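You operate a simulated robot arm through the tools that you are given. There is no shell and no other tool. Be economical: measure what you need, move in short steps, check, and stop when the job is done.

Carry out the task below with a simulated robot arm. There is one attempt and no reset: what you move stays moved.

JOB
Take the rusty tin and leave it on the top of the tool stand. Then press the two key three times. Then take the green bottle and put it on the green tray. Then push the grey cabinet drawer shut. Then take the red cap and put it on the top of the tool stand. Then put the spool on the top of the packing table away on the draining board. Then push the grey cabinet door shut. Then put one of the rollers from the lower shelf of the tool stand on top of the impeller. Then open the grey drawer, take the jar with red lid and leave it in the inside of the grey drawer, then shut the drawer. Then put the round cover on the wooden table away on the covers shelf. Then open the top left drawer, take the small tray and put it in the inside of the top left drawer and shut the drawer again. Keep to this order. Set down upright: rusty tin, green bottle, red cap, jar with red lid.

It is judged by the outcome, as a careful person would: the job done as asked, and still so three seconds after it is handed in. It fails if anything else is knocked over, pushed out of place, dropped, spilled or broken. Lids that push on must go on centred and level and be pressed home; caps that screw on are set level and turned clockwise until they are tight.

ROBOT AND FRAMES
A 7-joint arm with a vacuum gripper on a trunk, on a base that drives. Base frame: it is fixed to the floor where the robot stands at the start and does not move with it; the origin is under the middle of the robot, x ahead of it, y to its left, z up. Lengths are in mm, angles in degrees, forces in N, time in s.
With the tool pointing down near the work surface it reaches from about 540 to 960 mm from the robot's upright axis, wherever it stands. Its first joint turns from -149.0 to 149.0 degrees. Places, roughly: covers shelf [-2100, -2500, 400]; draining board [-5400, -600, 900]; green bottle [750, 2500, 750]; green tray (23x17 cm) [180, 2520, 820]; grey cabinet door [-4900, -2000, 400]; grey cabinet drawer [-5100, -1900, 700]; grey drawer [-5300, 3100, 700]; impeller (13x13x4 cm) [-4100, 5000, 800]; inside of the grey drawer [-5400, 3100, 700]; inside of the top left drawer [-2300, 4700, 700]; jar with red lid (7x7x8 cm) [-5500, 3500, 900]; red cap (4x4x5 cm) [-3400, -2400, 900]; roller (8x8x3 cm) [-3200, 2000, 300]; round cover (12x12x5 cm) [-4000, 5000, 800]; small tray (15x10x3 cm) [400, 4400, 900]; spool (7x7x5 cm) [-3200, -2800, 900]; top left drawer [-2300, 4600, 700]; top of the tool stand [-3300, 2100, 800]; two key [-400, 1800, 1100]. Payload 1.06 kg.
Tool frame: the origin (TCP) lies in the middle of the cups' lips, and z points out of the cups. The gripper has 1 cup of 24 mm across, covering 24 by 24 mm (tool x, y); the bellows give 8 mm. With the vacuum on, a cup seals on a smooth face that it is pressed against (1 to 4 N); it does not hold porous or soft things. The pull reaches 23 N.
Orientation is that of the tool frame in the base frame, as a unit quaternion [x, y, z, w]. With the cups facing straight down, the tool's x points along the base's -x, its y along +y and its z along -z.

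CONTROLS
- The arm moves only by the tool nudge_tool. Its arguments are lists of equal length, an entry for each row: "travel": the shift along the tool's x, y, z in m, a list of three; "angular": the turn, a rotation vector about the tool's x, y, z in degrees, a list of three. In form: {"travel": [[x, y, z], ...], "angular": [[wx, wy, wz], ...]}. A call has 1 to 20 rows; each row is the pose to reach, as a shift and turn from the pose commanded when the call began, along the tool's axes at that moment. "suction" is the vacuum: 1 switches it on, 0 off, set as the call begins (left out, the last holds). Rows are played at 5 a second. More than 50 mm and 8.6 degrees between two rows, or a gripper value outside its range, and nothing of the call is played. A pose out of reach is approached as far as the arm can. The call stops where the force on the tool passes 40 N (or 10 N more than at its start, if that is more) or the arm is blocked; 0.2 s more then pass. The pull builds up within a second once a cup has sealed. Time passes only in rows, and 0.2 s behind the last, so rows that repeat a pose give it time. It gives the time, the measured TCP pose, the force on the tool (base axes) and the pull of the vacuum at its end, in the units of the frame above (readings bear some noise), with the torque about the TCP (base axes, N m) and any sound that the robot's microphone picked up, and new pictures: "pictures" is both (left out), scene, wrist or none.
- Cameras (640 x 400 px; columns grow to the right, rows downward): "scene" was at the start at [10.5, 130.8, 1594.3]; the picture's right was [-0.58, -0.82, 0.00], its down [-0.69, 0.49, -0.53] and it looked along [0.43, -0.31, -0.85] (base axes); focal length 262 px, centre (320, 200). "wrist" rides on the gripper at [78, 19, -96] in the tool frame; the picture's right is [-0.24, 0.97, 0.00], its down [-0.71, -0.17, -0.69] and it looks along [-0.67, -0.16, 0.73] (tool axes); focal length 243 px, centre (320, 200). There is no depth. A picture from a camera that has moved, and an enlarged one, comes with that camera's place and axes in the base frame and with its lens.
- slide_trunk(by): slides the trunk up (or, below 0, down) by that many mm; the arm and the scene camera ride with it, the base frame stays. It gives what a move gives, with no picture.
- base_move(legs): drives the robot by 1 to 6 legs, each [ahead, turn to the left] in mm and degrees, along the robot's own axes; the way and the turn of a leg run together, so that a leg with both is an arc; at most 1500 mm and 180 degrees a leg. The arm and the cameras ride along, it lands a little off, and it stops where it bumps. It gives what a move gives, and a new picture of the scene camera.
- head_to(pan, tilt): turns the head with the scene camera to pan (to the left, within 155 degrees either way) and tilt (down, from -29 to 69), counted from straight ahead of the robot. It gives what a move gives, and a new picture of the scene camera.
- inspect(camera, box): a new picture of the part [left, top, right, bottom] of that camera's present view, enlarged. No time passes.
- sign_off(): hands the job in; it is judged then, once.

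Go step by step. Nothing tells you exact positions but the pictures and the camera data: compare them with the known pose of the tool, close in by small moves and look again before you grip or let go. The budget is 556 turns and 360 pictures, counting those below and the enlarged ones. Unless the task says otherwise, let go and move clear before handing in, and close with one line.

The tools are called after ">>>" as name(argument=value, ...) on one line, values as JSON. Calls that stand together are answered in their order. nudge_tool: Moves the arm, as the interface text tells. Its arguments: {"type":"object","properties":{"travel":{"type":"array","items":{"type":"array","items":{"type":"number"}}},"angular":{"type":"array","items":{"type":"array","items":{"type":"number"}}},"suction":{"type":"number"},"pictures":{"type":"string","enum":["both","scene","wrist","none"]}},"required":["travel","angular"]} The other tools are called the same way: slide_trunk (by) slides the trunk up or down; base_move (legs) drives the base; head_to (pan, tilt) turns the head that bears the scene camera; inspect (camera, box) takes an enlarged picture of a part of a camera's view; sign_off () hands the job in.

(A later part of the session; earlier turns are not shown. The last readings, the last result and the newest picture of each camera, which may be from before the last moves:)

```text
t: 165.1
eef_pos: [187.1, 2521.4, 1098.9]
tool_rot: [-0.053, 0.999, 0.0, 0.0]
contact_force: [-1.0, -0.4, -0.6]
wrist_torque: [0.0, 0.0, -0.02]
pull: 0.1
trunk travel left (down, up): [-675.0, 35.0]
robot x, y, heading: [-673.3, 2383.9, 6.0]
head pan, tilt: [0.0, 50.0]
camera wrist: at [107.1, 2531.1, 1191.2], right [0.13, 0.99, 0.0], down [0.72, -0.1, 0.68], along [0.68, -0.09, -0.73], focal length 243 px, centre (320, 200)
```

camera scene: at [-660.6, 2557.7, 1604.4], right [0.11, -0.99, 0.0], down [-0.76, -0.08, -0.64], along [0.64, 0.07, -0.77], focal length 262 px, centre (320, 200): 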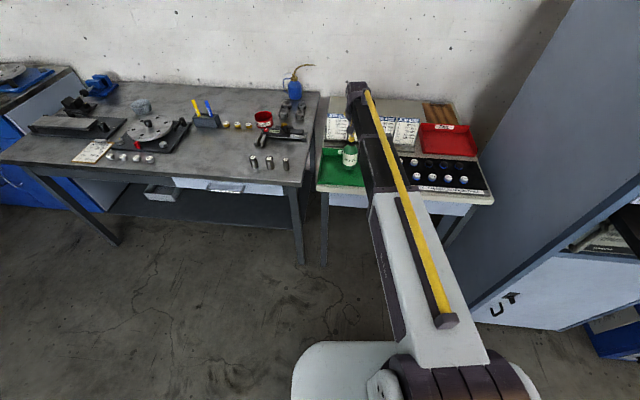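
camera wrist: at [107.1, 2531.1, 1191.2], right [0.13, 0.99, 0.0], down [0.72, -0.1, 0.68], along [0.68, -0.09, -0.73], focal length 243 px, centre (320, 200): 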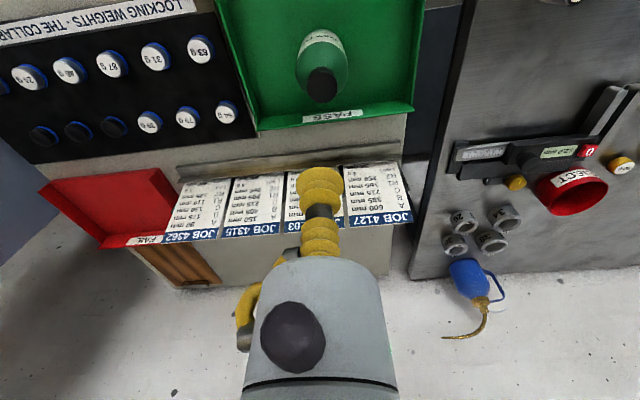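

The bottle stands on the tray. Next I go to the grey cabinet on the far side; I back off, tuck the arm in, and drive round.

>>> base_move(legs=[[-400, 0]])

>>> nudge_tool(travel=[[0.04, -0.02, -0.02], [0.08, -0.04, -0.04], [0.12, -0.06, -0.06], [0.16, -0.08, -0.08], [0.2, -0.1, -0.1], [0.23, -0.12, -0.12]], angular=[[0, 0, 0], [0, 0, 0], [0, 0, 0], [0, 0, 0], [0, 0, 0], [0, 0, 0]], pictures="none")

>>> base_move(legs=[[0, 163], [1400, 0]])

```text
t: 167.6
eef_pos: [-208.5, 2463.0, 1097.7]
tool_rot: [-0.041, 0.999, -0.001, 0.0]
contact_force: [0.1, 0.2, -0.3]
wrist_torque: [0.0, -0.01, -0.01]
pull: 0.1
trunk travel left (down, up): [-675.0, 35.0]
robot x, y, heading: [-1072.1, 2346.3, 4.9]
head pan, tilt: [0.0, 50.0]
camera scene: at [-1055.6, 2519.7, 1604.4], right [0.08, -1.0, 0.0], down [-0.76, -0.06, -0.64], along [0.64, 0.05, -0.77], focal length 262 px, centre (320, 200)
```

scene: 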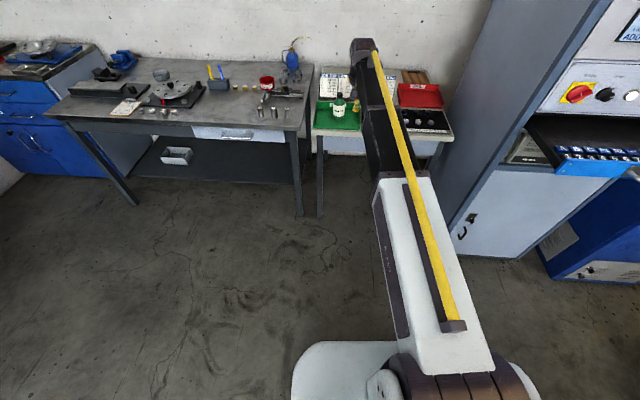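

```text
t: 168.9
eef_pos: [-427.8, 2323.7, 1218.5]
tool_rot: [-0.041, 0.999, 0.0, 0.0]
contact_force: [1.5, -1.1, 0.1]
wrist_torque: [-0.03, 0.0, 0.01]
pull: 0.0
trunk travel left (down, up): [-675.0, 35.0]
robot x, y, heading: [-1072.2, 2346.0, 4.8]
head pan, tilt: [0.0, 50.0]
```

```text
t: 182.4
eef_pos: [-2987.7, 2992.4, 1217.7]
tool_rot: [0.99, -0.145, 0.0, 0.0]
contact_force: [-0.2, -0.2, -0.4]
wrist_torque: [0.0, -0.05, 0.03]
pull: 0.1
trunk travel left (down, up): [-675.0, 35.0]
robot x, y, heading: [-2397.3, 2738.8, 163.0]
head pan, tilt: [0.0, 50.0]
camera scene: at [-2477.1, 2584.0, 1604.4], right [0.29, 0.96, 0.0], down [0.73, -0.22, -0.64], along [-0.62, 0.18, -0.77], focal length 262 px, centre (320, 200)
```

scene: 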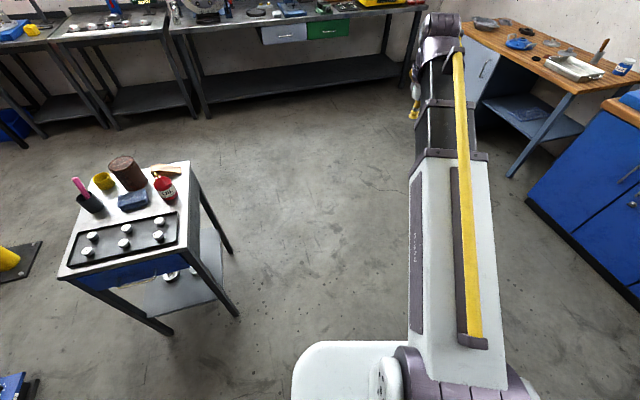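

>>> base_move(legs=[[0, 14], [1400, 0], [750, 0], [0, 93]])

>>> head_to(pan=0, tilt=25)

```text
t: 197.7
eef_pos: [-4629.0, 2234.8, 1218.4]
tool_rot: [0.721, 0.693, 0.0, 0.0]
contact_force: [-0.1, -0.2, 0.0]
wrist_torque: [0.01, 0.02, 0.01]
pull: 0.1
trunk travel left (down, up): [-675.0, 35.0]
robot x, y, heading: [-4534.2, 2874.4, -92.5]
head pan, tilt: [0.0, 50.0]
camera scene: at [-4363.1, 2833.1, 1604.4], right [-1.0, 0.04, 0.0], down [0.03, 0.77, -0.64], along [-0.03, -0.64, -0.77], focal length 262 px, centre (320, 200)
```

scene: 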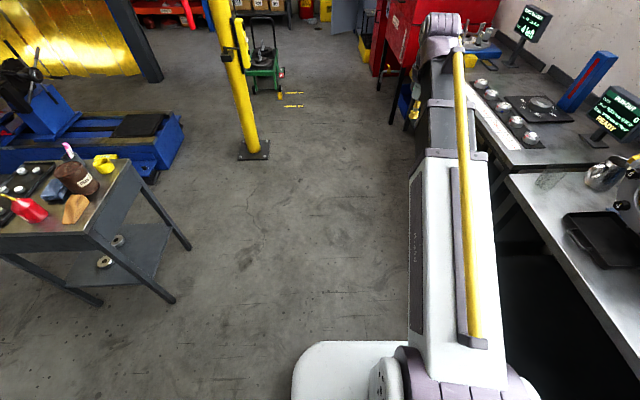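

```text
t: 198.6
eef_pos: [-4630.9, 2233.8, 1219.2]
tool_rot: [0.721, 0.693, 0.0, 0.0]
contact_force: [0.4, 0.5, 0.0]
wrist_torque: [-0.02, -0.02, -0.03]
pull: 0.0
trunk travel left (down, up): [-675.0, 35.0]
robot x, y, heading: [-4528.9, 2873.5, -92.3]
head pan, tilt: [0.0, 25.0]
camera scene: at [-4363.8, 2817.9, 1641.8], right [-1.0, 0.04, 0.0], down [0.02, 0.42, -0.91], along [-0.04, -0.91, -0.42], focal length 262 px, centre (320, 200)
```

scene: 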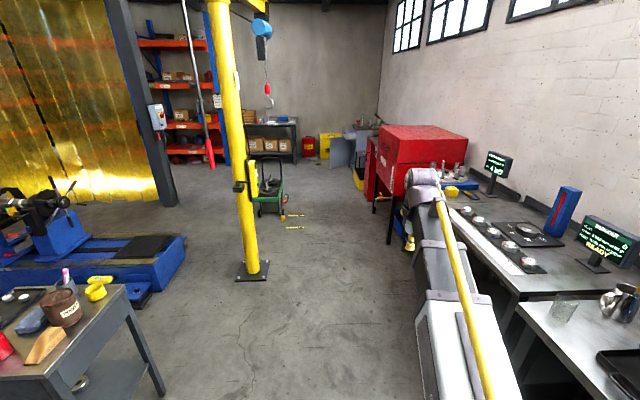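

>>> base_move(legs=[[1450, 0], [1300, 0]])

>>> head_to(pan=-10, tilt=25)

```text
t: 211.9
eef_pos: [-4741.5, -502.8, 1219.9]
tool_rot: [0.725, 0.688, 0.0, 0.0]
contact_force: [-0.4, 0.0, 0.0]
wrist_torque: [0.01, -0.02, -0.01]
pull: 0.0
trunk travel left (down, up): [-675.0, 35.0]
robot x, y, heading: [-4630.6, 133.3, -93.1]
head pan, tilt: [0.0, 25.0]
camera scene: at [-4467.7, 77.8, 1641.9], right [-1.0, 0.05, 0.0], down [0.02, 0.42, -0.91], along [-0.05, -0.91, -0.42], focal length 262 px, centre (320, 200)
```

scene: 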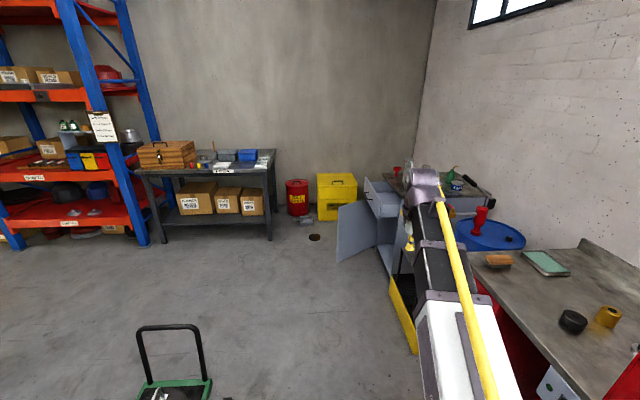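

```text
t: 212.6
eef_pos: [-4742.3, -501.7, 1218.1]
tool_rot: [0.725, 0.688, 0.001, 0.0]
contact_force: [-1.2, 0.5, 0.5]
wrist_torque: [0.02, -0.04, 0.04]
pull: 0.1
trunk travel left (down, up): [-675.0, 35.0]
robot x, y, heading: [-4636.8, 131.3, -93.2]
head pan, tilt: [-10.0, 25.0]
camera scene: at [-4483.5, 80.1, 1641.9], right [-0.97, 0.23, 0.0], down [0.1, 0.41, -0.91], along [-0.2, -0.88, -0.42], focal length 262 px, centre (320, 200)
```

scene: 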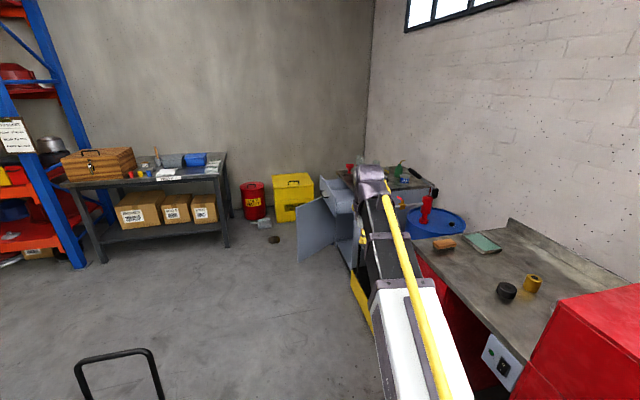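

>>> base_move(legs=[[930, 0], [0, 40], [720, 0], [0, -125]])

>>> head_to(pan=15, tilt=35)

```text
t: 228.0
eef_pos: [-4883.1, -1386.6, 1217.5]
tool_rot: [0.998, 0.065, 0.001, 0.0]
contact_force: [0.1, 0.3, 0.1]
wrist_torque: [0.0, 0.03, -0.01]
pull: 0.0
trunk travel left (down, up): [-675.0, 35.0]
robot x, y, heading: [-4240.1, -1376.5, -172.4]
head pan, tilt: [-10.0, 25.0]
camera scene: at [-4265.5, -1534.3, 1641.9], right [0.04, 1.0, 0.0], down [0.42, -0.02, -0.91], along [-0.91, 0.04, -0.42], focal length 262 px, centre (320, 200)
```

scene: 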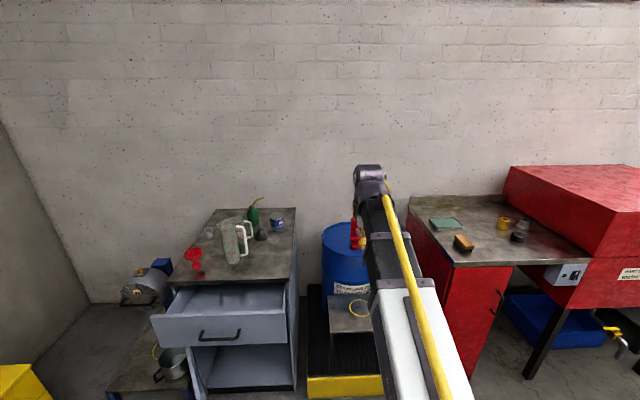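

```text
t: 228.9
eef_pos: [-4883.9, -1386.3, 1217.0]
tool_rot: [0.998, 0.066, 0.0, 0.0]
contact_force: [-0.3, 0.4, -0.3]
wrist_torque: [0.0, 0.04, 0.0]
pull: 0.1
trunk travel left (down, up): [-675.0, 35.0]
robot x, y, heading: [-4239.5, -1377.2, -172.5]
head pan, tilt: [15.0, 35.0]
camera scene: at [-4254.8, -1572.0, 1626.2], right [-0.38, 0.92, 0.0], down [0.53, 0.22, -0.82], along [-0.76, -0.31, -0.57], focal length 262 px, centre (320, 200)
```

scene: 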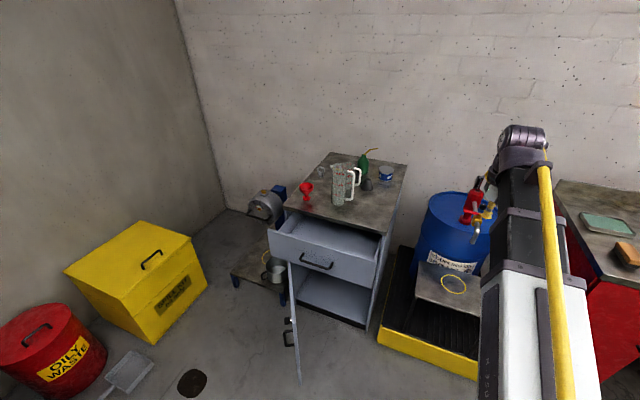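

I see the grey cabinet: drawer open by ~150 mm facing +x, door open below it. I position the robot in front of it.

>>> base_move(legs=[[0, 80], [420, 0], [0, -87]])

>>> nudge_tool(travel=[[0, 0, 0]], angular=[[0, 0, 0]], pictures="wrist")

>>> head_to(pan=5, tilt=40)

```text
t: 238.8
eef_pos: [-4890.1, -1741.3, 1218.0]
tool_rot: [1.0, 0.003, 0.0, 0.0]
contact_force: [-0.7, -1.0, -0.6]
wrist_torque: [-0.03, 0.04, -0.02]
pull: 0.0
trunk travel left (down, up): [-675.0, 35.0]
robot x, y, heading: [-4248.9, -1811.6, -179.4]
head pan, tilt: [15.0, 35.0]
camera scene: at [-4288.1, -2003.0, 1626.2], right [-0.27, 0.96, 0.0], down [0.55, 0.15, -0.82], along [-0.79, -0.22, -0.57], focal length 262 px, centre (320, 200)
```

scene: 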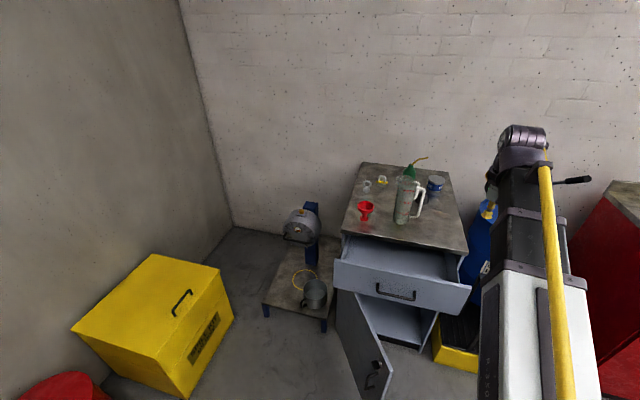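

```text
t: 239.2
eef_pos: [-4888.7, -1741.2, 1218.4]
tool_rot: [1.0, 0.004, 0.0, 0.0]
contact_force: [-0.1, 0.6, 0.8]
wrist_torque: [-0.02, 0.0, -0.02]
pull: 0.1
trunk travel left (down, up): [-675.0, 35.0]
robot x, y, heading: [-4248.7, -1808.2, -179.4]
head pan, tilt: [15.0, 35.0]
camera wrist: at [-4810.9, -1759.3, 1311.8], right [-0.23, -0.97, 0.0], down [-0.71, 0.17, 0.69], along [-0.67, 0.16, -0.73], focal length 243 px, centre (320, 200)
```

wrist: 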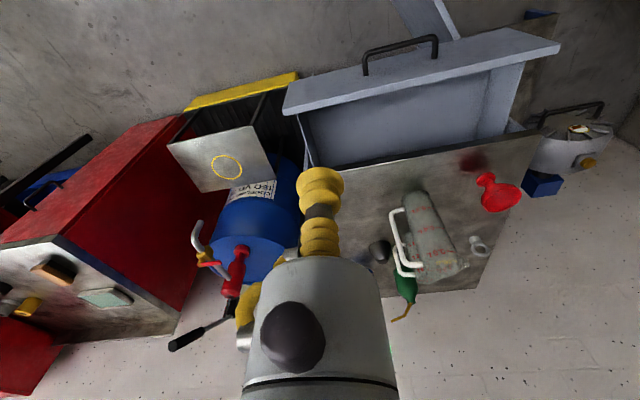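

```text
t: 239.9
eef_pos: [-4890.0, -1741.2, 1218.3]
tool_rot: [1.0, 0.003, 0.001, 0.0]
contact_force: [0.8, -0.3, -0.2]
wrist_torque: [-0.01, -0.01, -0.01]
pull: 0.1
trunk travel left (down, up): [-675.0, 35.0]
robot x, y, heading: [-4252.7, -1810.6, -179.6]
head pan, tilt: [5.0, 40.0]
camera scene: at [-4287.9, -1987.8, 1618.6], right [-0.1, 1.0, 0.0], down [0.64, 0.06, -0.77], along [-0.76, -0.07, -0.64], focal length 262 px, centre (320, 200)
```

scene: 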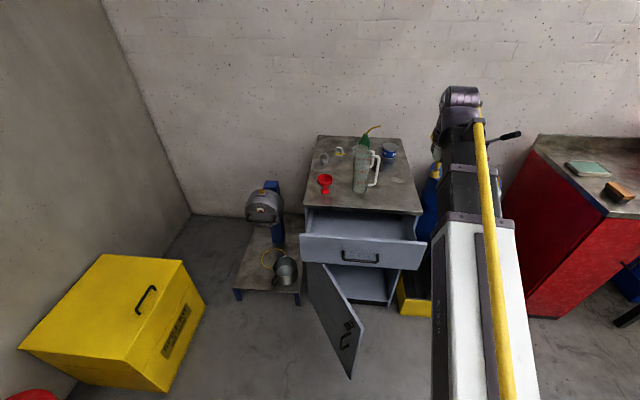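

Drawer front: x ≈ -4980, y -2130..-1647, top z ≈ 853. I swing the tool horizontal in front of it to push just above the handle.

>>> nudge_tool(travel=[[-0.002, 0.0135, 0.0355], [-0.004, 0.027, 0.071], [-0.006, 0.0405, 0.1065], [-0.008, 0.054, 0.142], [-0.01, 0.0675, 0.1775], [-0.012, 0.081, 0.213], [-0.014, 0.0945, 0.2485], [-0.016, 0.108, 0.284], [-0.018, 0.1215, 0.3195], [-0.02, 0.135, 0.355], [-0.02, 0.148, 0.39]], angular=[[0, -8.18, 0], [0, -16.36, 0], [0, -24.54, 0], [0, -32.72, 0], [0, -40.9, 0], [0, -49.1, 0], [0, -57.3, 0], [0, -65.4, 0], [0, -73.6, 0], [0, -81.8, 0], [0, -90, 0]], pictures="both")

```text
t: 242.5
eef_pos: [-4883.8, -1806.3, 782.8]
tool_rot: [0.77, -0.169, -0.598, -0.144]
contact_force: [-0.3, 0.7, -0.9]
wrist_torque: [0.02, -0.02, 0.01]
pull: 0.0
out of reach, approached as far as the arm can: row 5, 6, 7, 8, 9
trunk travel left (down, up): [-675.0, 35.0]
robot x, y, heading: [-4248.7, -1811.7, -179.4]
head pan, tilt: [5.0, 40.0]
stopped in row 11: the arm was blocked; the commanded pose is now the measured one
camera scene: at [-4287.9, -1987.8, 1618.6], right [-0.1, 1.0, 0.0], down [0.64, 0.06, -0.77], along [-0.76, -0.07, -0.64], focal length 262 px, centre (320, 200)
camera wrist: at [-4791.0, -1870.7, 727.1], right [-0.47, -0.86, 0.21], down [0.51, -0.07, 0.86], along [-0.72, 0.51, 0.47], focal length 243 px, centre (320, 200)
```

scene: 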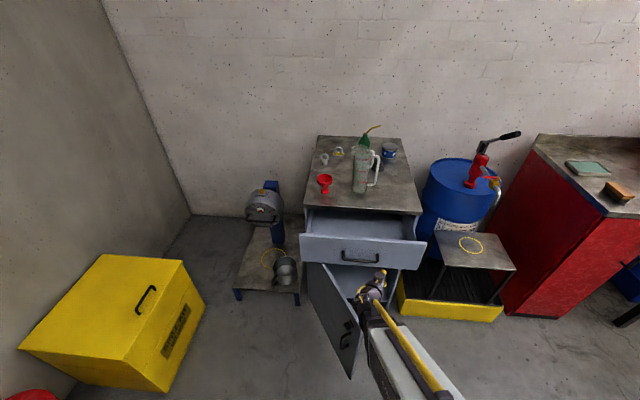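
wrist: 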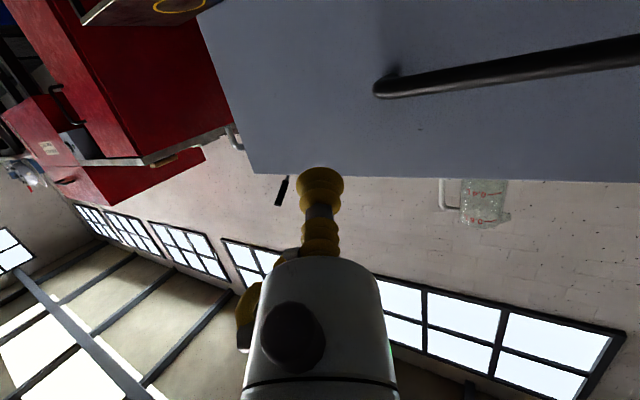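

The arm was cramped too near. I back the base 270 mm, then finish squaring the tool with more reach.

>>> base_move(legs=[[-270, 0]])

>>> nudge_tool(travel=[[-0.013, 0.029, 0.019], [-0.026, 0.057, 0.038], [-0.04, 0.086, 0.058], [-0.053, 0.114, 0.077], [-0.066, 0.143, 0.096]], angular=[[-5.1, -2.8, -0.4], [-10.3, -5.6, -0.8], [-15.4, -8.5, -1.2], [-20.6, -11.3, -1.6], [-25.7, -14.1, -2.0]], pictures="both")

```text
t: 244.4
eef_pos: [-4611.0, -1806.6, 780.9]
tool_rot: [0.771, -0.167, -0.598, -0.142]
contact_force: [0.7, 0.3, -0.2]
wrist_torque: [0.01, -0.01, 0.01]
pull: 0.1
trunk travel left (down, up): [-675.0, 35.0]
robot x, y, heading: [-3972.6, -1807.5, -179.3]
head pan, tilt: [5.0, 40.0]
camera scene: at [-4013.3, -1985.5, 1618.6], right [-0.1, 1.0, 0.0], down [0.64, 0.06, -0.77], along [-0.76, -0.07, -0.64], focal length 262 px, centre (320, 200)
```

scene: 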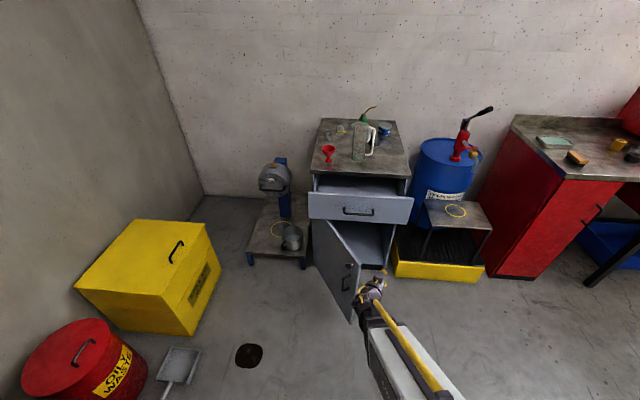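

```text
t: 245.7
eef_pos: [-4769.5, -1889.8, 819.9]
tool_rot: [0.708, -0.003, -0.706, -0.001]
contact_force: [-0.2, 0.2, -0.3]
wrist_torque: [-0.03, 0.02, -0.03]
pull: 0.1
trunk travel left (down, up): [-675.0, 35.0]
robot x, y, heading: [-3974.2, -1805.0, -179.7]
head pan, tilt: [5.0, 40.0]
camera scene: at [-4013.3, -1985.7, 1618.6], right [-0.1, 1.0, 0.0], down [0.64, 0.06, -0.77], along [-0.76, -0.07, -0.64], focal length 262 px, centre (320, 200)
camera wrist: at [-4673.3, -1909.2, 740.6], right [-0.01, -0.97, 0.24], down [0.68, 0.17, 0.71], along [-0.73, 0.17, 0.66], focal length 243 px, centre (320, 200)
```

scene: 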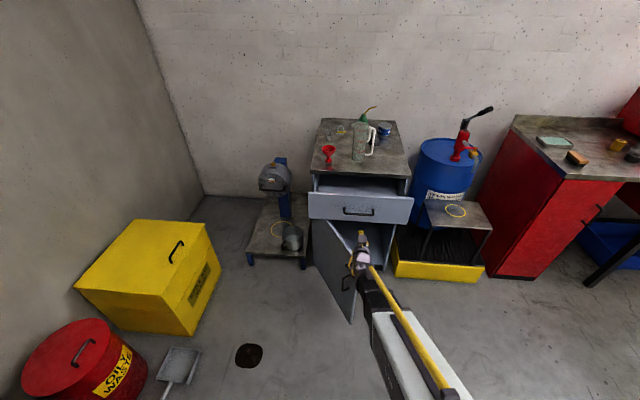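
wrist: 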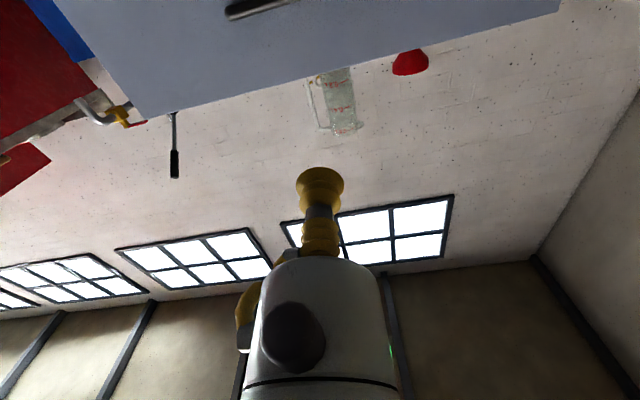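

Tool is horizontal; drawer top edge is at about z 825, so I aim at z 797 and advance.

>>> nudge_tool(travel=[[0.023, 0, 0.04], [0.023, 0, 0.08], [0.023, 0, 0.12], [0.023, 0, 0.16], [0.023, 0, 0.19]], angular=[[0, 0, 0], [0, 0, 0], [0, 0, 0], [0, 0, 0], [0, 0, 0]], pictures="both")

```text
t: 246.8
eef_pos: [-4957.7, -1896.4, 797.7]
tool_rot: [0.709, -0.005, -0.706, -0.003]
contact_force: [-0.3, -0.4, -0.1]
wrist_torque: [-0.01, 0.0, 0.0]
pull: 0.0
out of reach, approached as far as the arm can: row 1, 2, 3, 4, 5
trunk travel left (down, up): [-675.0, 35.0]
robot x, y, heading: [-3975.3, -1810.8, -179.3]
head pan, tilt: [5.0, 40.0]
camera scene: at [-4013.4, -1985.5, 1618.6], right [-0.1, 1.0, 0.0], down [0.64, 0.06, -0.77], along [-0.76, -0.07, -0.64], focal length 262 px, centre (320, 200)
camera wrist: at [-4863.4, -1915.4, 718.0], right [-0.01, -0.97, 0.24], down [0.68, 0.17, 0.71], along [-0.73, 0.17, 0.66], focal length 243 px, centre (320, 200)
```

scene: 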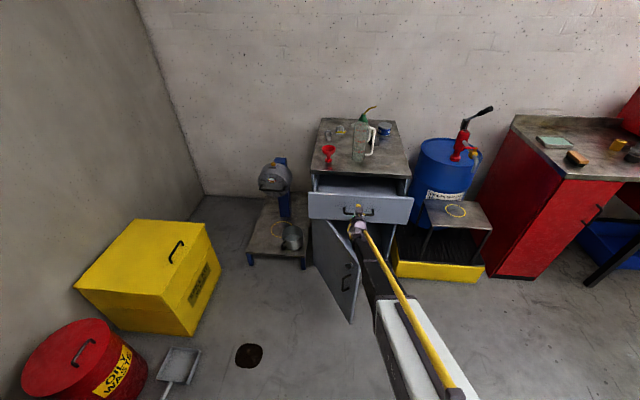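
wrist: 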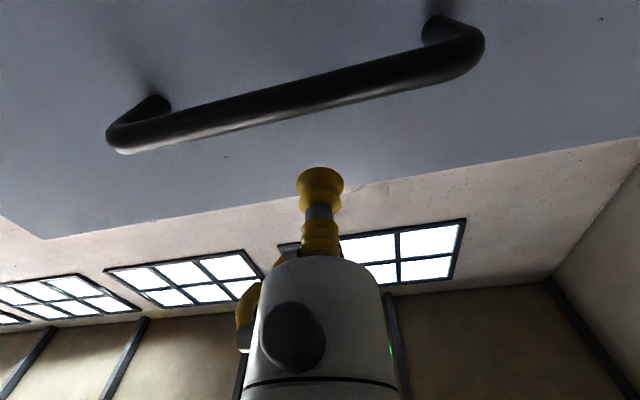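

>>> base_move(legs=[[80, 0]])

```text
t: 247.9
eef_pos: [-5039.8, -1893.5, 797.4]
tool_rot: [0.708, -0.005, -0.706, -0.004]
contact_force: [-0.2, -0.6, 0.1]
wrist_torque: [-0.02, 0.04, 0.0]
pull: 0.1
trunk travel left (down, up): [-675.0, 35.0]
robot x, y, heading: [-4058.8, -1812.5, -179.4]
head pan, tilt: [5.0, 40.0]
camera scene: at [-4095.4, -1986.2, 1618.6], right [-0.09, 1.0, 0.0], down [0.64, 0.06, -0.77], along [-0.76, -0.07, -0.64], focal length 262 px, centre (320, 200)
```

scene: 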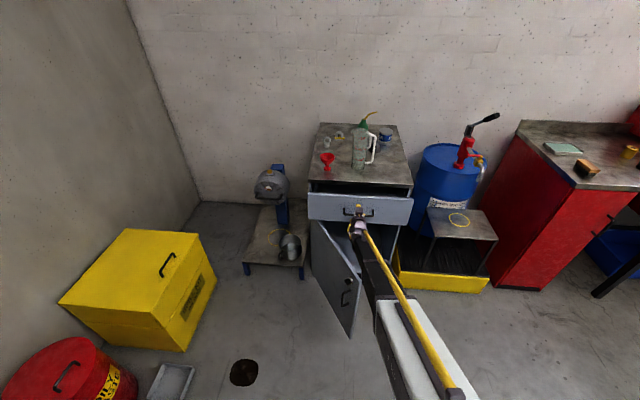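

>>> base_move(legs=[[50, 0]])

>>> inspect(camera="scene", box=[290, 140, 440, 240])

```text
t: 248.8
eef_pos: [-5092.3, -1893.6, 798.6]
tool_rot: [0.708, -0.006, -0.706, -0.005]
contact_force: [-1.0, 0.2, -0.7]
wrist_torque: [-0.02, 0.04, 0.0]
pull: 0.1
trunk travel left (down, up): [-675.0, 35.0]
robot x, y, heading: [-4105.4, -1809.5, -179.7]
head pan, tilt: [5.0, 40.0]
camera scene: at [-4146.9, -1986.5, 1618.6], right [-0.09, 1.0, 0.0], down [0.64, 0.06, -0.77], along [-0.76, -0.07, -0.64], focal length 262 px, centre (320, 200)
```

scene: 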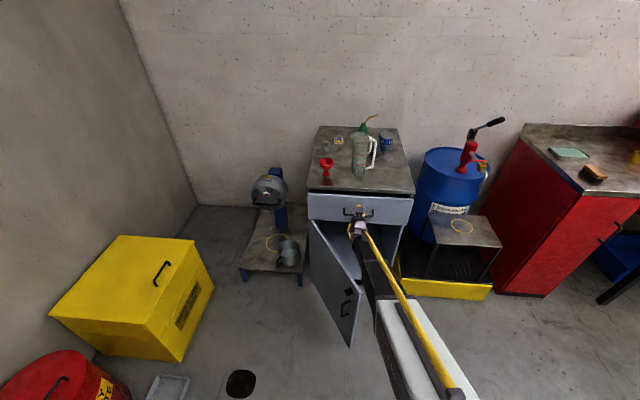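

```text
4.00 times, centred on (365, 190) of scene
camera zoom: at [-4146.9, -1986.5, 1618.6], right [-0.09, 1.0, 0.0], down [0.64, 0.06, -0.77], along [-0.76, -0.07, -0.64], focal length 1049 px, centre (140, 240)
```

zoom: 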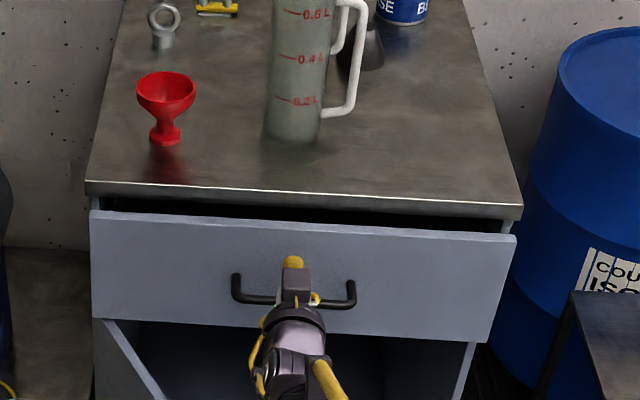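

>>> base_move(legs=[[25, 0]])

>>> inspect(camera="scene", box=[290, 140, 440, 240])

```text
t: 249.7
eef_pos: [-5118.9, -1893.7, 796.9]
tool_rot: [0.709, -0.005, -0.706, -0.004]
contact_force: [1.0, 0.4, -0.9]
wrist_torque: [0.02, -0.04, -0.01]
pull: 0.0
trunk travel left (down, up): [-675.0, 35.0]
robot x, y, heading: [-4132.8, -1812.3, -179.5]
head pan, tilt: [5.0, 40.0]
camera scene: at [-4172.8, -1986.6, 1618.6], right [-0.09, 1.0, 0.0], down [0.64, 0.06, -0.77], along [-0.76, -0.07, -0.64], focal length 262 px, centre (320, 200)
```

scene: 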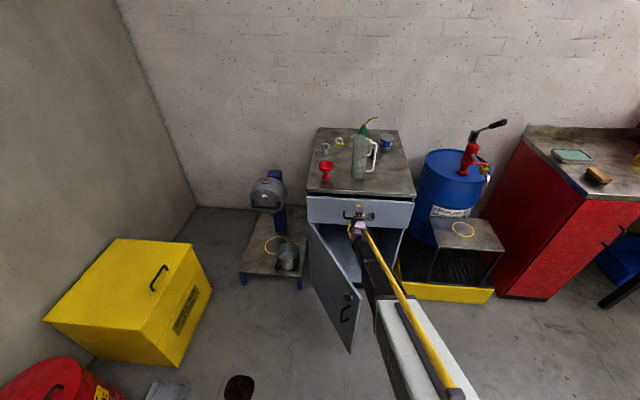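

```text
4.00 times, centred on (365, 190) of scene
camera zoom: at [-4172.8, -1986.6, 1618.6], right [-0.09, 1.0, 0.0], down [0.64, 0.06, -0.77], along [-0.76, -0.07, -0.64], focal length 1049 px, centre (140, 240)
```

zoom: 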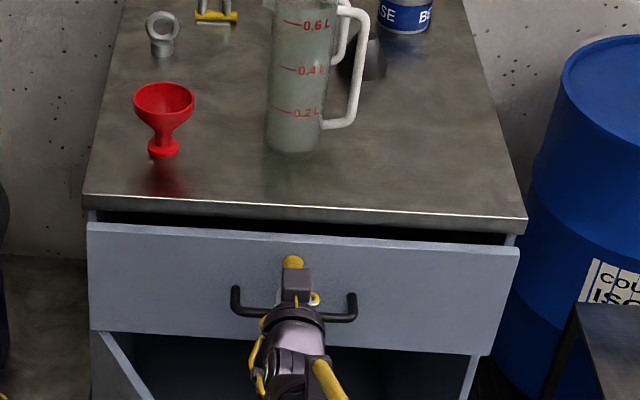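

>>> base_move(legs=[[25, 0]])

>>> inspect(camera="scene", box=[290, 140, 440, 240])

```text
t: 250.5
eef_pos: [-5143.1, -1894.1, 797.0]
tool_rot: [0.709, -0.005, -0.706, -0.004]
contact_force: [-0.4, -0.8, 0.0]
wrist_torque: [0.0, -0.04, -0.03]
pull: 0.0
trunk travel left (down, up): [-675.0, 35.0]
robot x, y, heading: [-4157.0, -1812.1, -179.4]
head pan, tilt: [5.0, 40.0]
camera scene: at [-4198.3, -1986.8, 1618.6], right [-0.09, 1.0, 0.0], down [0.64, 0.06, -0.77], along [-0.76, -0.07, -0.64], focal length 262 px, centre (320, 200)
```

scene: 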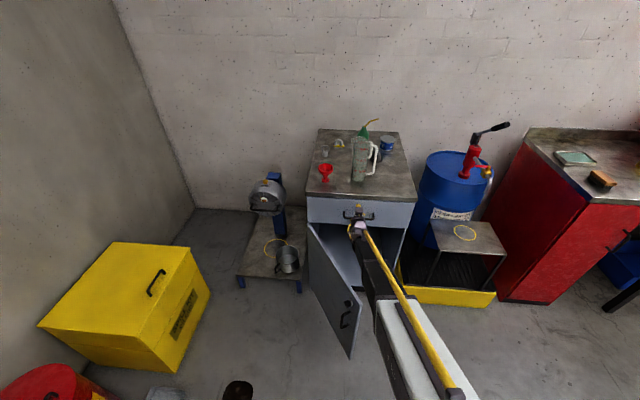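

```text
4.00 times, centred on (365, 190) of scene
camera zoom: at [-4198.3, -1986.8, 1618.6], right [-0.09, 1.0, 0.0], down [0.64, 0.06, -0.77], along [-0.76, -0.07, -0.64], focal length 1049 px, centre (140, 240)
```

zoom: 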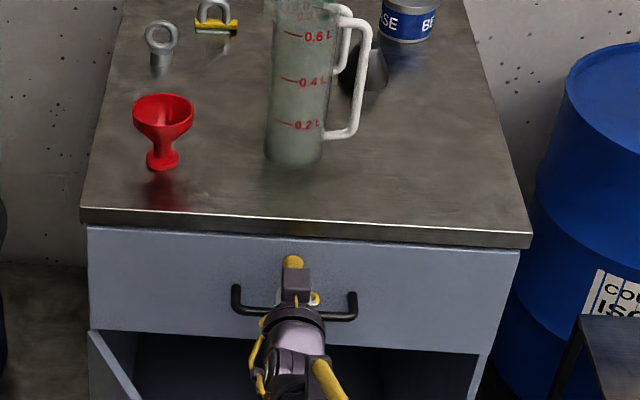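

>>> base_move(legs=[[20, 0]])

>>> inspect(camera="scene", box=[290, 140, 440, 240])

```text
t: 251.3
eef_pos: [-5155.8, -1893.9, 798.7]
tool_rot: [0.709, -0.005, -0.706, -0.003]
contact_force: [5.6, 0.9, 0.1]
wrist_torque: [0.04, 0.01, 0.03]
pull: 0.0
trunk travel left (down, up): [-675.0, 35.0]
robot x, y, heading: [-4171.1, -1807.3, -179.5]
head pan, tilt: [5.0, 40.0]
stopped in leg 1: the force on the tool passed its limit at 45 N (the readings are from after the stop); the commanded pose is now the measured one
camera scene: at [-4213.5, -1986.8, 1618.6], right [-0.09, 1.0, 0.0], down [0.64, 0.06, -0.77], along [-0.76, -0.07, -0.64], focal length 262 px, centre (320, 200)
```

scene: 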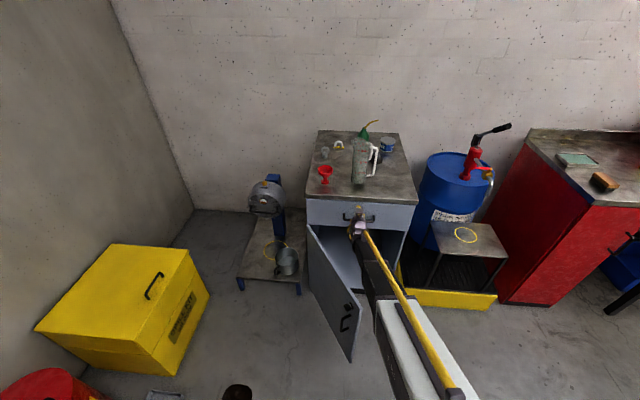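

```text
4.00 times, centred on (365, 190) of scene
camera zoom: at [-4213.5, -1986.8, 1618.6], right [-0.09, 1.0, 0.0], down [0.64, 0.06, -0.77], along [-0.76, -0.07, -0.64], focal length 1049 px, centre (140, 240)
```

zoom: 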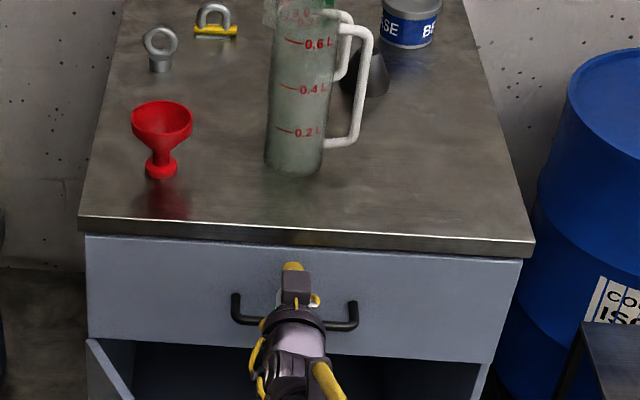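

The drawer is shut (force stop at end of travel). I back off and bring the tool back to pointing down.

>>> base_move(legs=[[-250, 0]])

>>> nudge_tool(travel=[[-0.03, 0, -0.015], [-0.06, 0, -0.03], [-0.09, 0, -0.045], [-0.12, 0, -0.06], [-0.15, 0, -0.075], [-0.18, 0, -0.09], [-0.21, 0, -0.105], [-0.24, 0, -0.12], [-0.27, 0, -0.135], [-0.3, 0, -0.15], [-0.33, 0, -0.165]], angular=[[0, 8.18, 0], [0, 16.36, 0], [0, 24.54, 0], [0, 32.72, 0], [0, 40.9, 0], [0, 49.1, 0], [0, 57.3, 0], [0, 65.4, 0], [0, 73.6, 0], [0, 81.8, 0], [0, 90, 0]], pictures="none")

>>> head_to(pan=90, tilt=30)

```text
t: 253.2
eef_pos: [-4906.5, -1895.1, 797.5]
tool_rot: [0.708, -0.004, -0.706, -0.003]
contact_force: [0.1, -0.1, 1.1]
wrist_torque: [0.02, 0.0, 0.01]
pull: 0.1
trunk travel left (down, up): [-675.0, 35.0]
robot x, y, heading: [-3923.2, -1808.3, -179.6]
head pan, tilt: [5.0, 40.0]
camera scene: at [-3963.9, -1985.0, 1618.6], right [-0.1, 1.0, 0.0], down [0.64, 0.06, -0.77], along [-0.76, -0.07, -0.64], focal length 262 px, centre (320, 200)
```

scene: 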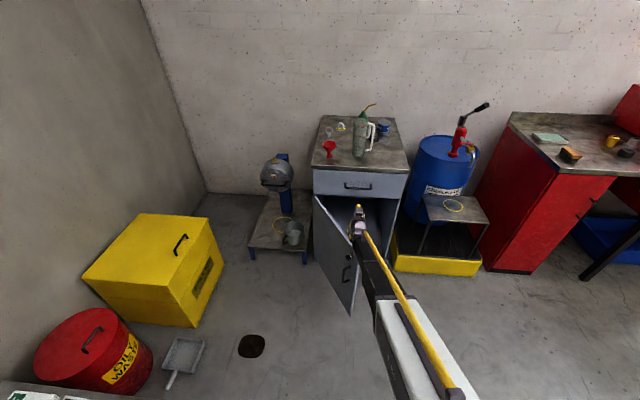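

```text
t: 255.6
eef_pos: [-4739.6, -1899.0, 1129.5]
tool_rot: [1.0, -0.004, 0.003, 0.001]
contact_force: [0.1, 0.0, -0.8]
wrist_torque: [0.01, -0.02, 0.01]
pull: 0.1
out of reach, approached as far as the arm can: row 3
trunk travel left (down, up): [-675.0, 35.0]
robot x, y, heading: [-3926.1, -1809.7, -179.3]
head pan, tilt: [5.0, 40.0]
```

```text
t: 257.2
eef_pos: [-4739.0, -1896.8, 1128.3]
tool_rot: [1.0, -0.004, 0.002, 0.0]
contact_force: [-0.4, 0.9, -0.2]
wrist_torque: [-0.02, 0.02, 0.01]
pull: 0.1
trunk travel left (down, up): [-675.0, 35.0]
robot x, y, heading: [-3928.0, -1810.1, -179.6]
head pan, tilt: [90.0, 30.0]
camera scene: at [-3878.5, -2067.2, 1633.9], right [-1.0, -0.01, 0.0], down [0.0, 0.5, -0.87], along [0.01, -0.87, -0.5], focal length 262 px, centre (320, 200)
```

scene: 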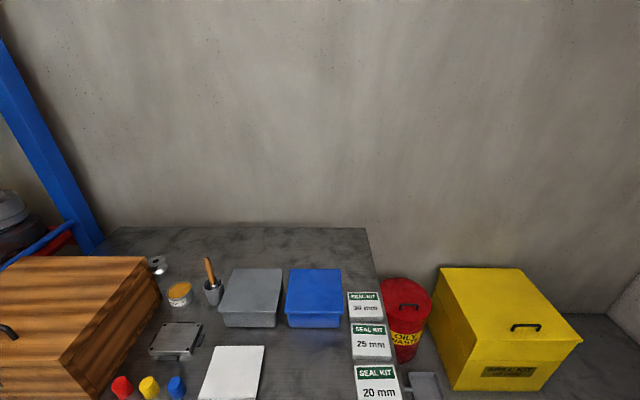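

Packing table located: red cap ≈ (-3372, -2411), spool ≈ (-3231, -2838). I back up and face the table.

>>> nudge_tool(travel=[[0.04, 0, -0.02], [0.08, 0, -0.04], [0.12, 0, -0.06], [0.16, 0, -0.08]], angular=[[0, 0, 0], [0, 0, 0], [0, 0, 0], [0, 0, 0]], pictures="none")

>>> base_move(legs=[[-530, 0], [0, 92]])

>>> nudge_tool(travel=[[0, 0, 0]], angular=[[0, 0, 0]], pictures="wrist")

>>> head_to(pan=0, tilt=50)

```text
t: 258.2
eef_pos: [-4579.6, -1898.3, 1208.6]
tool_rot: [1.0, -0.005, 0.001, 0.0]
contact_force: [0.0, 0.5, 0.5]
wrist_torque: [-0.03, -0.01, -0.01]
pull: 0.0
trunk travel left (down, up): [-675.0, 35.0]
robot x, y, heading: [-3926.5, -1805.7, -179.5]
head pan, tilt: [90.0, 30.0]
```

```text
t: 265.3
eef_pos: [-3229.4, -2445.6, 1208.0]
tool_rot: [0.672, 0.74, 0.001, 0.0]
contact_force: [-0.1, 0.0, 0.4]
wrist_torque: [-0.03, -0.01, 0.0]
pull: 0.0
trunk travel left (down, up): [-675.0, 35.0]
robot x, y, heading: [-3387.4, -1801.0, -83.4]
head pan, tilt: [90.0, 30.0]
camera scene: at [-3136.2, -1728.9, 1633.9], right [0.12, -0.99, 0.0], down [-0.5, -0.06, -0.87], along [0.86, 0.1, -0.5], focal length 262 px, centre (320, 200)
```

scene: 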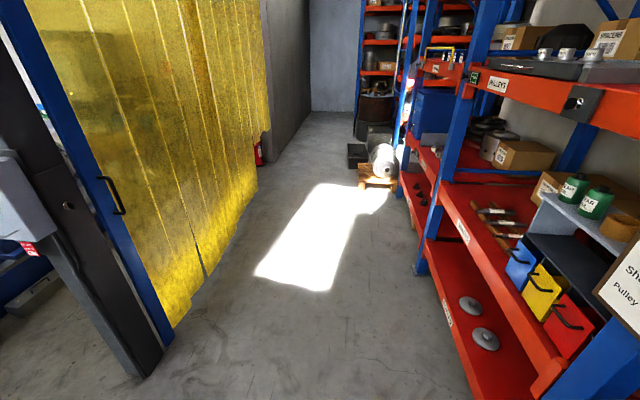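

```text
t: 265.7
eef_pos: [-3229.1, -2444.4, 1209.0]
tool_rot: [0.672, 0.74, 0.002, -0.001]
contact_force: [0.5, 0.5, 0.0]
wrist_torque: [-0.01, -0.01, -0.03]
pull: 0.0
trunk travel left (down, up): [-675.0, 35.0]
robot x, y, heading: [-3391.5, -1804.1, -83.1]
head pan, tilt: [90.0, 30.0]
camera wrist: at [-3217.3, -2366.2, 1302.5], right [0.99, -0.14, 0.0], down [-0.1, -0.72, 0.68], along [-0.1, -0.68, -0.73], focal length 243 px, centre (320, 200)
```

wrist: 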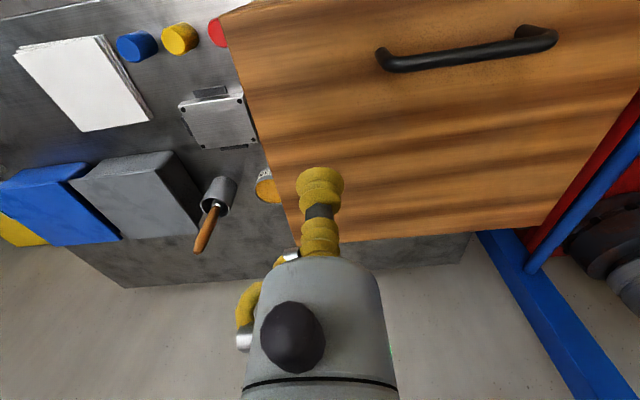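

```text
t: 267.4
eef_pos: [-3228.7, -2445.9, 1208.0]
tool_rot: [0.673, 0.74, 0.002, 0.0]
contact_force: [-0.1, 0.9, 0.5]
wrist_torque: [0.0, 0.01, 0.0]
pull: 0.2
trunk travel left (down, up): [-675.0, 35.0]
robot x, y, heading: [-3386.6, -1804.0, -83.4]
head pan, tilt: [0.0, 50.0]
camera scene: at [-3217.2, -1815.9, 1604.4], right [-0.99, -0.12, 0.0], down [-0.09, 0.76, -0.64], along [0.07, -0.64, -0.77], focal length 262 px, centre (320, 200)
```

scene: 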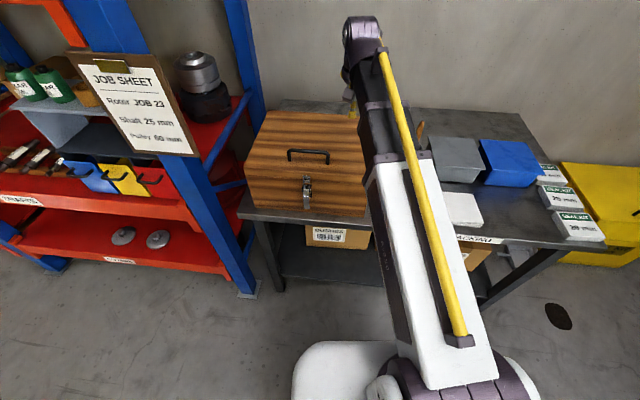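

>>> nudge_tool(travel=[[0.018, -0.044, 0], [0.036, -0.088, 0], [0.054, -0.132, 0], [0.054, -0.132, 0.05], [0.054, -0.132, 0.09]], angular=[[0, 0, 0], [0, 0, 0], [0, 0, 0], [0, 0, 0], [0, 0, 0]], pictures="both")

```text
t: 268.6
eef_pos: [-3363.7, -2407.0, 1117.2]
tool_rot: [0.673, 0.74, 0.001, -0.002]
contact_force: [0.0, 0.2, 0.5]
wrist_torque: [-0.03, -0.01, 0.01]
pull: 0.1
trunk travel left (down, up): [-675.0, 35.0]
robot x, y, heading: [-3390.9, -1806.0, -83.2]
head pan, tilt: [0.0, 50.0]
camera scene: at [-3217.0, -1816.0, 1604.4], right [-0.99, -0.12, 0.0], down [-0.09, 0.76, -0.64], along [0.07, -0.64, -0.77], focal length 262 px, centre (320, 200)
camera wrist: at [-3351.8, -2327.2, 1211.2], right [0.99, -0.14, 0.0], down [-0.1, -0.72, 0.68], along [-0.1, -0.68, -0.73], focal length 243 px, centre (320, 200)
```

scene: 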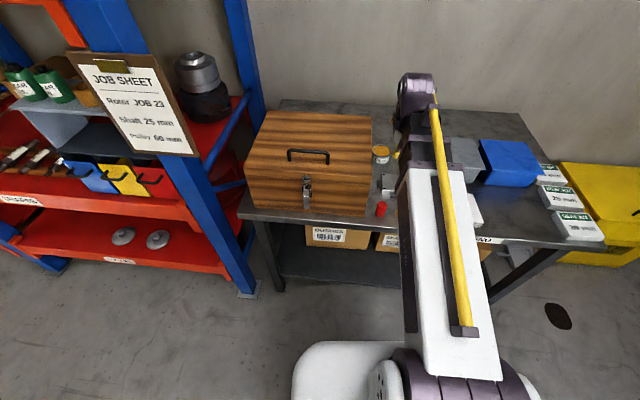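
wrist: 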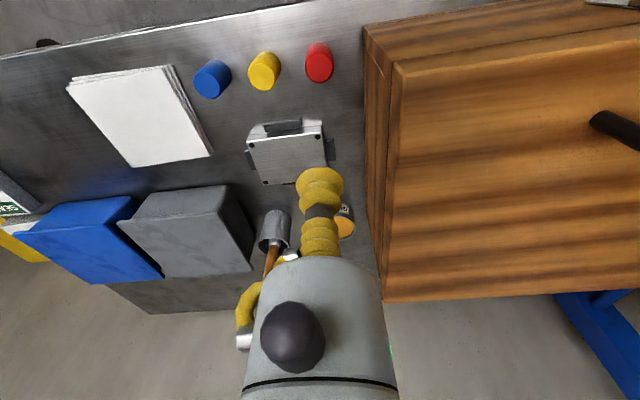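

>>> nudge_tool(travel=[[0, -0.002, 0.045], [0, -0.002, 0.09], [0, -0.002, 0.135], [0, -0.002, 0.18]], angular=[[0, 0, 0], [0, 0, 0], [0, 0, 0], [0, 0, 0]], pictures="none")

>>> inspect(camera="wrist", box=[200, 60, 440, 210])

```text
t: 269.6
eef_pos: [-3364.0, -2400.5, 938.6]
tool_rot: [0.672, 0.74, 0.002, -0.001]
contact_force: [0.1, 0.1, -0.7]
wrist_torque: [-0.02, 0.05, -0.01]
pull: 0.0
trunk travel left (down, up): [-675.0, 35.0]
robot x, y, heading: [-3388.2, -1800.5, -83.4]
head pan, tilt: [0.0, 50.0]
```

```text
2.67 times, centred on (320, 135) of wrist
camera zoom: at [-3353.3, -2322.8, 1032.7], right [0.99, -0.14, 0.0], down [-0.1, -0.72, 0.68], along [-0.1, -0.68, -0.73], focal length 647 px, centre (320, 373)
```

zoom: 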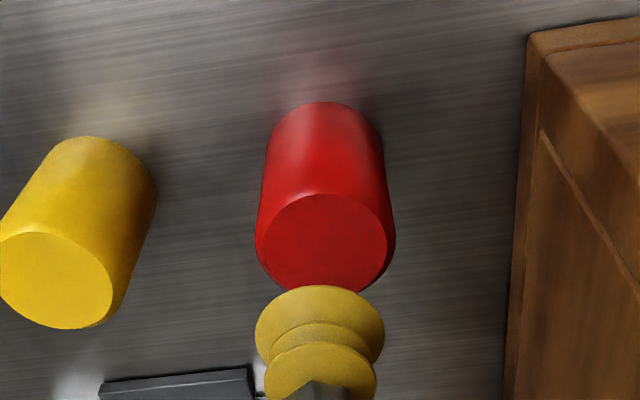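

>>> nudge_tool(travel=[[-0.005, 0, 0.012], [-0.005, 0, 0.025]], angular=[[0, 0, 0], [0, 0, 0]], pictures="none")

>>> inspect(camera="wrist", box=[200, 60, 440, 210])

```text
t: 270.2
eef_pos: [-3366.6, -2406.7, 914.1]
tool_rot: [0.672, 0.74, 0.003, -0.001]
contact_force: [-0.5, 0.0, 0.1]
wrist_torque: [0.02, 0.02, -0.01]
pull: 0.0
trunk travel left (down, up): [-675.0, 35.0]
robot x, y, heading: [-3387.1, -1799.5, -83.4]
head pan, tilt: [0.0, 50.0]
```

```text
2.67 times, centred on (320, 135) of wrist
camera zoom: at [-3354.7, -2327.4, 1008.1], right [0.99, -0.14, 0.0], down [-0.1, -0.72, 0.68], along [-0.1, -0.68, -0.73], focal length 647 px, centre (320, 373)
```

zoom: 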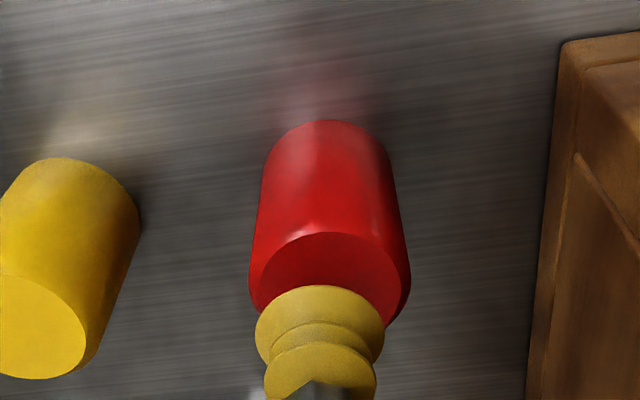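

>>> nudge_tool(travel=[[-0.005, 0.001, 0.008], [-0.005, 0.001, 0.016]], angular=[[0, 0, 0], [0, 0, 0]], suction=1, pictures="none")

>>> inspect(camera="wrist", box=[200, 60, 440, 210])

```text
t: 270.8
eef_pos: [-3364.5, -2412.7, 897.8]
tool_rot: [0.672, 0.74, 0.001, 0.0]
contact_force: [0.7, -1.1, 6.0]
wrist_torque: [-0.04, 0.01, -0.02]
pull: 22.6
trunk travel left (down, up): [-675.0, 35.0]
robot x, y, heading: [-3387.7, -1810.3, -83.4]
head pan, tilt: [0.0, 50.0]
```

```text
2.67 times, centred on (320, 135) of wrist
camera zoom: at [-3353.0, -2332.7, 992.1], right [0.99, -0.14, 0.0], down [-0.1, -0.72, 0.68], along [-0.1, -0.68, -0.73], focal length 647 px, centre (320, 373)
```

zoom: 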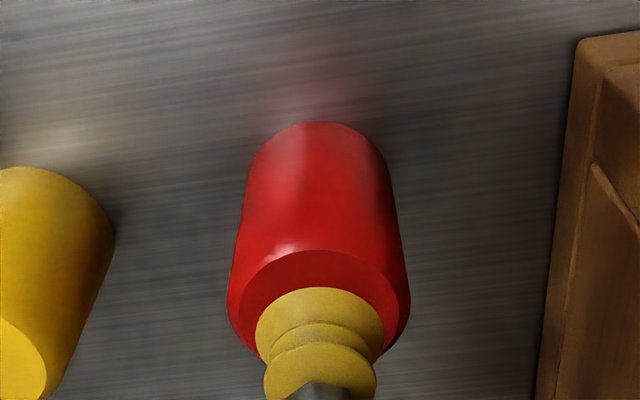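

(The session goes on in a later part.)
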